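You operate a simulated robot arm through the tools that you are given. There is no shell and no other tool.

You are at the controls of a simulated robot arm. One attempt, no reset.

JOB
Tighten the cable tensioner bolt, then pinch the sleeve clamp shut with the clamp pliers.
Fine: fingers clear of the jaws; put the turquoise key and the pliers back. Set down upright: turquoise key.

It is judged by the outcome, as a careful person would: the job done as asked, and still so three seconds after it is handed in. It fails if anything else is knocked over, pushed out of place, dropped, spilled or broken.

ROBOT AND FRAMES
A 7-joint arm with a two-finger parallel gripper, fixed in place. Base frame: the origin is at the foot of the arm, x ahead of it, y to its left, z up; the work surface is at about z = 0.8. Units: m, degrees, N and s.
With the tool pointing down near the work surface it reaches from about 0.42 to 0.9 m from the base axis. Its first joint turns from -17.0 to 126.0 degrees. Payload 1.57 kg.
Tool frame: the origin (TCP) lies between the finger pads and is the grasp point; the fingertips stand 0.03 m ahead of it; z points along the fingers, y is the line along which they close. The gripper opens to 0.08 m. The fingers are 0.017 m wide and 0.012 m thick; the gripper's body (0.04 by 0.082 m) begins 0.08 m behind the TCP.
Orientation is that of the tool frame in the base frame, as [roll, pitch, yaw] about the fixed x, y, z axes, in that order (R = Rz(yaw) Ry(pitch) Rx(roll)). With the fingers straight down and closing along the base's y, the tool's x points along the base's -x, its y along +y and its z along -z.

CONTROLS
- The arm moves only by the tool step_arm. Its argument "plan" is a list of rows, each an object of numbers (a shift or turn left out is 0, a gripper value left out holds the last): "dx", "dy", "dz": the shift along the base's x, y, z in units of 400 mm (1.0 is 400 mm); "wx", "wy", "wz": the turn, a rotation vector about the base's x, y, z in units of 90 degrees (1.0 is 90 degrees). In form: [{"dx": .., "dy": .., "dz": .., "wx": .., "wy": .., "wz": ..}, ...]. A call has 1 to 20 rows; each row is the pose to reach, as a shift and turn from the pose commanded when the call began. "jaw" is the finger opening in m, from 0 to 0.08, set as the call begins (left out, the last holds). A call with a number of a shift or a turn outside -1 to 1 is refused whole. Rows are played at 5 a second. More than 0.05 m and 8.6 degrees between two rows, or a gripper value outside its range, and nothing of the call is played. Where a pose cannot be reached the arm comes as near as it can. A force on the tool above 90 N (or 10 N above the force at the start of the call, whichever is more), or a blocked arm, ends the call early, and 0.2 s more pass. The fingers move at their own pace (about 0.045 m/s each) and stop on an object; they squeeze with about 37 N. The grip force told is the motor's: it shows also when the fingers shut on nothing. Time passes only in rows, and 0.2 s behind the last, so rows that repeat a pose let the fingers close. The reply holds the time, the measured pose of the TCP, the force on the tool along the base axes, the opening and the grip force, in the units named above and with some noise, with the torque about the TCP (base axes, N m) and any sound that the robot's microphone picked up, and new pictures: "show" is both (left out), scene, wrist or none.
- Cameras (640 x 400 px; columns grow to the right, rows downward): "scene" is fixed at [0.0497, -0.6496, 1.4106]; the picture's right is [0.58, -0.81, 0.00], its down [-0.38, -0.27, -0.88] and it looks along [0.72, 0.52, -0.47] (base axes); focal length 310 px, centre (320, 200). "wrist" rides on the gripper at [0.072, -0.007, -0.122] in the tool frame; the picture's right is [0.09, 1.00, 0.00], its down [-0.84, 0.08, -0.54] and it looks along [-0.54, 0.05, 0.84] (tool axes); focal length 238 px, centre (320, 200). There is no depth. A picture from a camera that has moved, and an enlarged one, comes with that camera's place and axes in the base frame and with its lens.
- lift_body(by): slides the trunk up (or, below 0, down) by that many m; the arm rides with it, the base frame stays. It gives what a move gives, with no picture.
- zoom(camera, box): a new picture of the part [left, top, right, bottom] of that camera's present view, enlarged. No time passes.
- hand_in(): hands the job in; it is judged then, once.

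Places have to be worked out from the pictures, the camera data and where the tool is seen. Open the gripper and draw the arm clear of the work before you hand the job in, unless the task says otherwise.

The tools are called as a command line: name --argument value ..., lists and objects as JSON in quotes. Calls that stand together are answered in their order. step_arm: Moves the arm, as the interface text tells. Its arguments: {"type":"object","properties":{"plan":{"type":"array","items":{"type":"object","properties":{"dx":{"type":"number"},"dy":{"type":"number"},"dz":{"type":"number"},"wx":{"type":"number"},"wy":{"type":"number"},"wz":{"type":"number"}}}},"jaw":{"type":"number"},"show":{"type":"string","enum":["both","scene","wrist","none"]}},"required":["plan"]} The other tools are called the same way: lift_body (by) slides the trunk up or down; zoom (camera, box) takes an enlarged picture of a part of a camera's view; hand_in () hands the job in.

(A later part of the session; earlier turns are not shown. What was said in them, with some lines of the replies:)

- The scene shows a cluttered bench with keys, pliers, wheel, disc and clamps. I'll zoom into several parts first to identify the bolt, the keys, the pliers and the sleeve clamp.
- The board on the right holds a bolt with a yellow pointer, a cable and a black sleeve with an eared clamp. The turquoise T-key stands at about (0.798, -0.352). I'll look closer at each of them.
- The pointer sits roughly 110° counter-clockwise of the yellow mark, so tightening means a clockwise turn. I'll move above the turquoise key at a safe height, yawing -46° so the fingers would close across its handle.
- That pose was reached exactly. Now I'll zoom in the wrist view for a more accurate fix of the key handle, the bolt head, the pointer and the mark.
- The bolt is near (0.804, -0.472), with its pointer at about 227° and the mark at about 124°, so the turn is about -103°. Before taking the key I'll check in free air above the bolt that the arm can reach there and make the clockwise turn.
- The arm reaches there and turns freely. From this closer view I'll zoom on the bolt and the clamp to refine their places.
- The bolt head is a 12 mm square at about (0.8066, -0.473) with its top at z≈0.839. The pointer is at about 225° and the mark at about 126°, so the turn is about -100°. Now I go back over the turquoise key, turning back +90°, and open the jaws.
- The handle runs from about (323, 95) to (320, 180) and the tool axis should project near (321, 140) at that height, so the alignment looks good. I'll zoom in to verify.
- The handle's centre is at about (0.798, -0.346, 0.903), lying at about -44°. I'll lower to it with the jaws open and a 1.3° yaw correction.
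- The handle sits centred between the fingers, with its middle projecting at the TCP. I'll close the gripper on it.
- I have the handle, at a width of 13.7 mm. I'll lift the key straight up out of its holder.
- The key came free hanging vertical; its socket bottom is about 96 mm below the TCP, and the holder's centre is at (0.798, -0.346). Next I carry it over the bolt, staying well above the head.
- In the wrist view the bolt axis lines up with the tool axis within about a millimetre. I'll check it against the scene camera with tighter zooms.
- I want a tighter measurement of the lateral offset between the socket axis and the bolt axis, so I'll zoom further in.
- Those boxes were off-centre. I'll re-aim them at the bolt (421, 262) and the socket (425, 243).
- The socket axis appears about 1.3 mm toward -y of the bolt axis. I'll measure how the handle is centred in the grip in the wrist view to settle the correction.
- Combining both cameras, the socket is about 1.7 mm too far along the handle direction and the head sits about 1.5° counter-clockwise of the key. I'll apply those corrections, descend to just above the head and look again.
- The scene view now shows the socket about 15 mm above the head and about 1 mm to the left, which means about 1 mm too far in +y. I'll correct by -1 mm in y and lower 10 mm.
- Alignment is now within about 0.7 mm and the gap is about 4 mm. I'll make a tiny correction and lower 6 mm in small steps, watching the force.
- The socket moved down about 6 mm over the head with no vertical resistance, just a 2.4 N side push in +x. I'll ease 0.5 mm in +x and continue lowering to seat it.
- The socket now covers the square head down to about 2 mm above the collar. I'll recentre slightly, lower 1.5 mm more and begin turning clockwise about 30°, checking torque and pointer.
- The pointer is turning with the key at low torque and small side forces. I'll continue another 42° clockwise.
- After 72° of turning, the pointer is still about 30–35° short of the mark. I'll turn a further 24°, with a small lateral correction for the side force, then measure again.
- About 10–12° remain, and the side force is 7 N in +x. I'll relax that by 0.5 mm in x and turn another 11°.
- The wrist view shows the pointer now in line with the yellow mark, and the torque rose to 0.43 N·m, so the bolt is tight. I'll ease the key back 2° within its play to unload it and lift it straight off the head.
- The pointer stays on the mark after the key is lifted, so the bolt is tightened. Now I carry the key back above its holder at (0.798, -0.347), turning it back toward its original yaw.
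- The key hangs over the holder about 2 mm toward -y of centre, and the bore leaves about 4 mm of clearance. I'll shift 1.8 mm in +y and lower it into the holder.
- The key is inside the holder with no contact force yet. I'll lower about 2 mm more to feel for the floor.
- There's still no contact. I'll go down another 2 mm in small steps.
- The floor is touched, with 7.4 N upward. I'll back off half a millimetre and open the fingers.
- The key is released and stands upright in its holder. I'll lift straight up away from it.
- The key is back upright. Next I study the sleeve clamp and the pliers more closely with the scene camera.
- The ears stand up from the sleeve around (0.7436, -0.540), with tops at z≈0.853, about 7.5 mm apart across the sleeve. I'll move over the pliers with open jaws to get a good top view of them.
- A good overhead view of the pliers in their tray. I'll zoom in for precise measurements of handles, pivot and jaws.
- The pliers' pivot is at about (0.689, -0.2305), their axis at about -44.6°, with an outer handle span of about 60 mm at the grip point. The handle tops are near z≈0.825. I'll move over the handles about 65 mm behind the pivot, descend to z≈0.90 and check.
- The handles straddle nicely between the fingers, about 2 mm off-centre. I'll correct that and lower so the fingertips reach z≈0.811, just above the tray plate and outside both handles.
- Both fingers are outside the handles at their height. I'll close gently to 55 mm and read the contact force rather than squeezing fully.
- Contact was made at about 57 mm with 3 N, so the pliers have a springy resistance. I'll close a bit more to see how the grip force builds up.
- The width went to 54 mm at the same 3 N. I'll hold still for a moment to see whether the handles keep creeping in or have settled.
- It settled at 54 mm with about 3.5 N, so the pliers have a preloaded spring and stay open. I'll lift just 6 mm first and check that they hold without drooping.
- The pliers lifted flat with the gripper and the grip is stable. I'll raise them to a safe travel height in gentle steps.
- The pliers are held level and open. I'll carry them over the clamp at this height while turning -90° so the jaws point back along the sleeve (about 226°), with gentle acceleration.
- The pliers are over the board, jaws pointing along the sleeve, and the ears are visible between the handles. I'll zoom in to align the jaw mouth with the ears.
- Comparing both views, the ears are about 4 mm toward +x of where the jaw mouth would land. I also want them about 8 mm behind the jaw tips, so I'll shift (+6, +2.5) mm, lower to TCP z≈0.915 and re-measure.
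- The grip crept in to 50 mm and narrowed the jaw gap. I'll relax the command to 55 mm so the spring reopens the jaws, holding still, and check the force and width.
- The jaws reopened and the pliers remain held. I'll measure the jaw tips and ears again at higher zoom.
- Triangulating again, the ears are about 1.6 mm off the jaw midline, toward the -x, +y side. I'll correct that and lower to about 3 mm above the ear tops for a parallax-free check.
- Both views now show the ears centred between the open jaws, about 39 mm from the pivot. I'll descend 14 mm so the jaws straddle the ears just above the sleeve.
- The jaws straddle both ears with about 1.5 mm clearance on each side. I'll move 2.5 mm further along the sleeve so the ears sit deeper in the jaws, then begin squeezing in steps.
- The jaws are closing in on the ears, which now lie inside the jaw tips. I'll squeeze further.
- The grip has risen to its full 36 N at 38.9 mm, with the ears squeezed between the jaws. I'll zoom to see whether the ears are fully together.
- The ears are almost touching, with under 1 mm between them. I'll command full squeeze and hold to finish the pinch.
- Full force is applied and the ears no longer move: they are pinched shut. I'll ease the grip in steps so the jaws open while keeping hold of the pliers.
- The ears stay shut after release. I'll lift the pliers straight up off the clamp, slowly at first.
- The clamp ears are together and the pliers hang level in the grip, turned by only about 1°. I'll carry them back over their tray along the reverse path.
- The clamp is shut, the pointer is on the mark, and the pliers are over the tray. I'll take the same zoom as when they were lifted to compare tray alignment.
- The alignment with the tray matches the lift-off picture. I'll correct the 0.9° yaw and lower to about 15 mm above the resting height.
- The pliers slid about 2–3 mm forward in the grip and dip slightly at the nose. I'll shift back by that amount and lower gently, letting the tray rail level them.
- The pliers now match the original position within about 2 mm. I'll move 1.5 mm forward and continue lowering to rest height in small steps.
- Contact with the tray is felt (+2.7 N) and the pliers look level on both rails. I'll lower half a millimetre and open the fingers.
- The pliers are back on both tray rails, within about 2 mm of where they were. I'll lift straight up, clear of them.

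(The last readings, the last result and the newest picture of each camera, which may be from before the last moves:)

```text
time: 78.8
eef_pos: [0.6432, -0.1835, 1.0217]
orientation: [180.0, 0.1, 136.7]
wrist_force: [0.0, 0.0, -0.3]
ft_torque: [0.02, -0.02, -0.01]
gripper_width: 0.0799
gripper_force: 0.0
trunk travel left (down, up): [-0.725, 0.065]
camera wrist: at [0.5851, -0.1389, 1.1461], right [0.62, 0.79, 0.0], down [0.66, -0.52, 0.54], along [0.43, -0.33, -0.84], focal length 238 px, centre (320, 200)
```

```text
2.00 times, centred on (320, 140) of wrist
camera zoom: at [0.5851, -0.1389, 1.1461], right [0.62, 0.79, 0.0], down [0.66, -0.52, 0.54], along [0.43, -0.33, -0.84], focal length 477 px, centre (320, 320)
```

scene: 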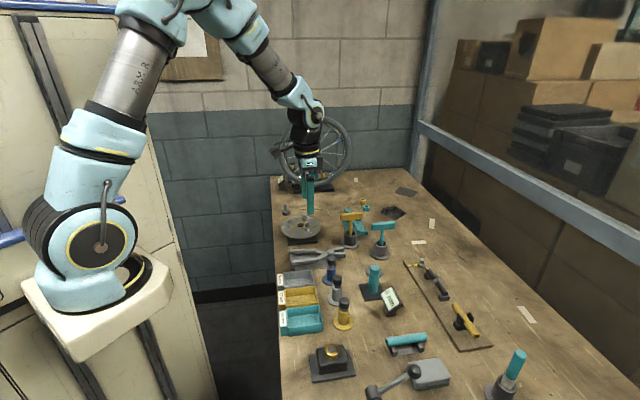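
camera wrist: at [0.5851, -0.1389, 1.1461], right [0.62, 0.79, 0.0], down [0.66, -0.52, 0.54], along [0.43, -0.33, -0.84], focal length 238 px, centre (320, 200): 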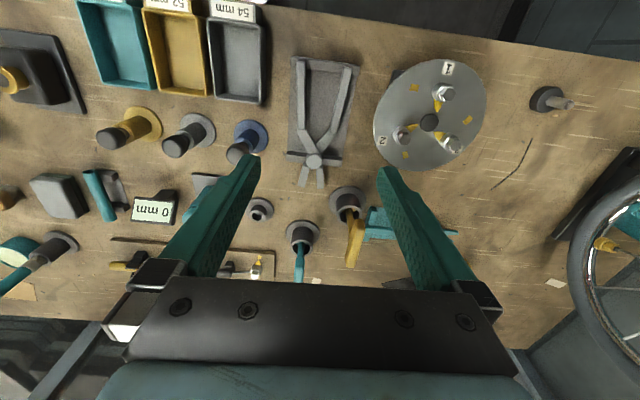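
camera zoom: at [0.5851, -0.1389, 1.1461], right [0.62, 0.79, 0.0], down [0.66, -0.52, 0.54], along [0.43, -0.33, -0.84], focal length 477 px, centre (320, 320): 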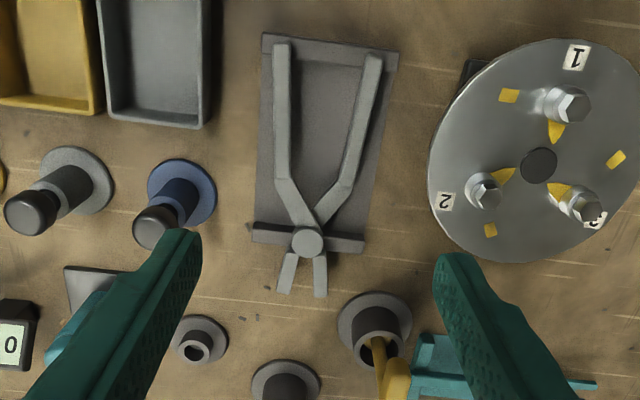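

Both tools are put back and nothing else has moved. I'll draw the arm up and away to its starting pose, then do a final check of the bolt, clamp and key.

step_arm --plan '[{"dz": 0.1}, {"dz": 0.2, "wz": 0.06}, {"dx": 0.03, "dy": 0.07, "dz": 0.23, "wz": 0.14}, {"dx": 0.06, "dy": 0.14, "dz": 0.23, "wz": 0.22}, {"dx": 0.09, "dy": 0.21, "dz": 0.23, "wz": 0.3}, {"dx": 0.12, "dy": 0.28, "dz": 0.23, "wz": 0.38}, {"dx": 0.145, "dy": 0.33, "dz": 0.23, "wz": 0.44}, {"dx": 0.165, "dy": 0.371, "dz": 0.23, "wz": 0.481}, {"dx": 0.165, "dy": 0.371, "dz": 0.23, "wz": 0.481}]' --jaw 0.08

zoom --camera "scene" --box '[404, 250, 460, 300]'

zoom --camera "scene" --box '[330, 190, 420, 290]'

zoom --camera "scene" --box '[270, 180, 360, 280]'

```text
time: 80.8
eef_pos: [0.7089, -0.0347, 1.1142]
orientation: [-180.0, 0.0, -179.9]
wrist_force: [0.0, -0.6, -0.3]
ft_torque: [-0.01, -0.02, 0.0]
gripper_width: 0.0802
gripper_force: 0.0
trunk travel left (down, up): [-0.725, 0.065]
camera wrist: at [0.636, -0.0417, 1.238], right [-0.09, 1.0, 0.0], down [0.84, 0.08, 0.54], along [0.54, 0.05, -0.84], focal length 238 px, centre (320, 200)
```

scene: 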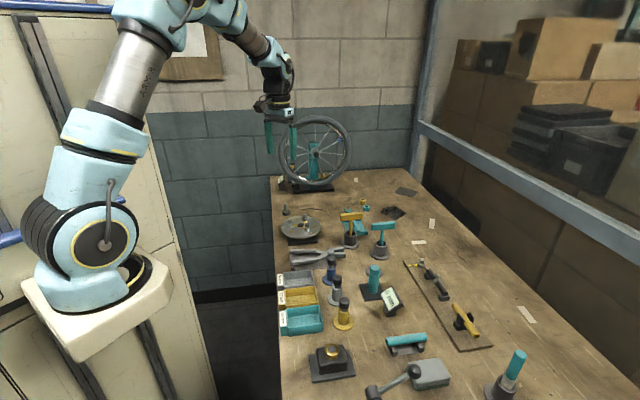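
wrist: 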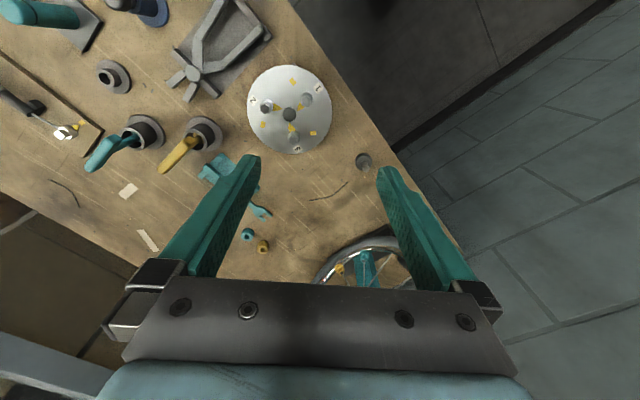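

```text
8.00 times, centred on (432, 275) of scene
camera zoom: at [0.0497, -0.6496, 1.4106], right [0.58, -0.81, 0.0], down [-0.38, -0.27, -0.88], along [0.72, 0.52, -0.47], focal length 2477 px, centre (-576, -400)
```

zoom: 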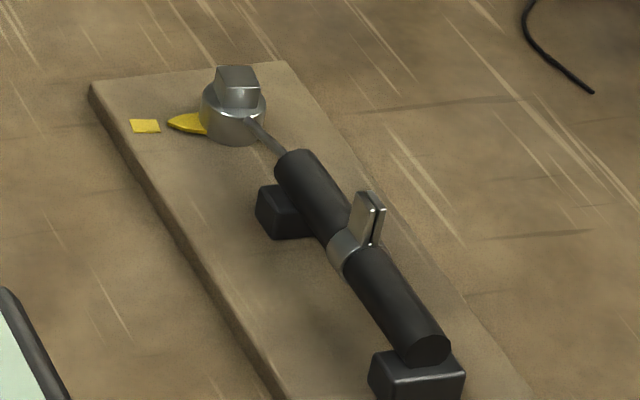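

```text
4.00 times, centred on (375, 240) of scene
camera zoom: at [0.0497, -0.6496, 1.4106], right [0.58, -0.81, 0.0], down [-0.38, -0.27, -0.88], along [0.72, 0.52, -0.47], focal length 1238 px, centre (100, 40)
```

zoom: 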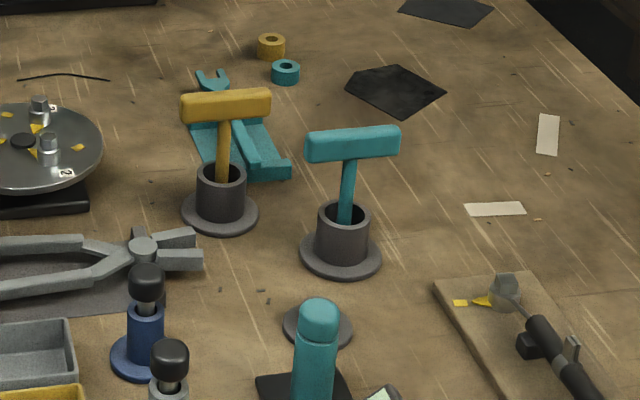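

```text
4.00 times, centred on (315, 230) of scene
camera zoom: at [0.0497, -0.6496, 1.4106], right [0.58, -0.81, 0.0], down [-0.38, -0.27, -0.88], along [0.72, 0.52, -0.47], focal length 1238 px, centre (340, 80)
```

zoom: 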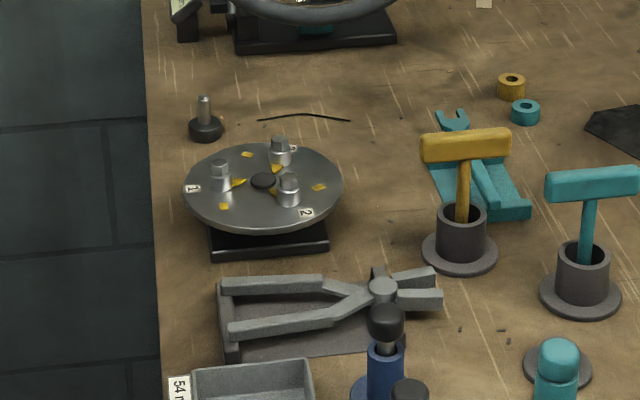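

From the starting pose everything looks in order. I'll take one last close look at the pointer and mark from the wrist camera before handing in.

zoom --camera "wrist" --box '[30, 100, 110, 160]'

zoom --camera "scene" --box '[404, 250, 436, 274]'

```text
6.67 times, centred on (70, 130) of wrist
camera zoom: at [0.636, -0.0417, 1.238], right [-0.09, 1.0, 0.0], down [0.84, 0.08, 0.54], along [0.54, 0.05, -0.84], focal length 1589 px, centre (1987, 667)
```

zoom: 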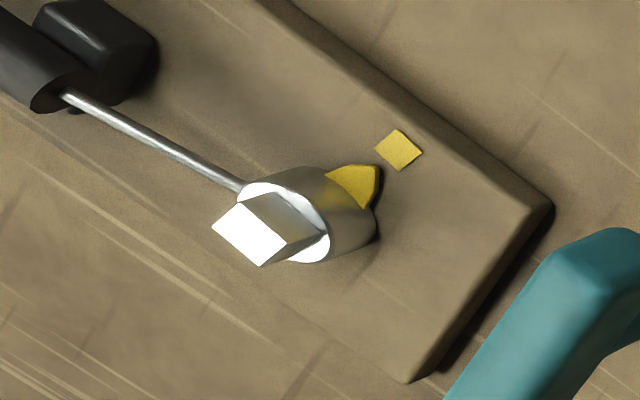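

```text
16.00 times, centred on (420, 262) of scene
camera zoom: at [0.0497, -0.6496, 1.4106], right [0.58, -0.81, 0.0], down [-0.38, -0.27, -0.88], along [0.72, 0.52, -0.47], focal length 4954 px, centre (-1280, -792)
```

zoom: 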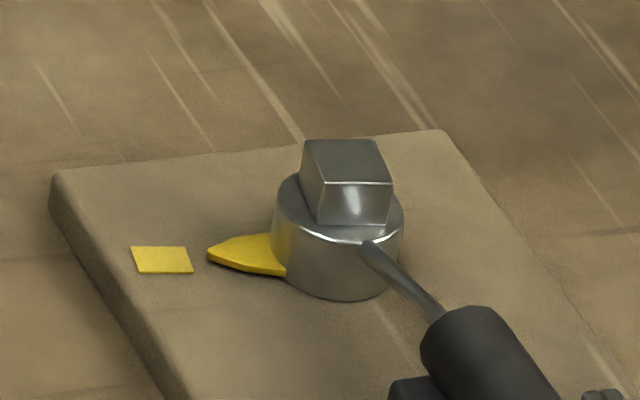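

The pointer aims at the yellow mark and the clamp ears are shut. The key stands upright in its holder, the pliers are on their tray, and the open gripper is clear of the work, so I'm handing in.

hand_in

```text
The job is handed in.
```

I tightened the cable tensioner bolt and pinched the sleeve clamp shut with the pliers. Both tools went back, and I handed the job in.

- **Bolt:** I turned it clockwise with the turquoise key until its pointer lined up with the yellow mark. The torque rose to 0.43 N·m at the end, and the pointer stayed on the mark after the key came off.
- **Sleeve clamp:** The ears took the gripper's full squeeze (about 37 N) and ended up well under 1 mm apart. They stayed shut after I opened the pliers. Only the handles were gripped, so the fingers stayed clear of the jaws.
- **Turquoise key:** It stands upright in its holder, as it was.
- **Pliers:** They rest on both rails of their tray, about 2 mm further forward than where they started.

The gripper is open, and the arm is back at its starting pose. In the final pictures nothing else on the bench looked moved, knocked over or damaged.
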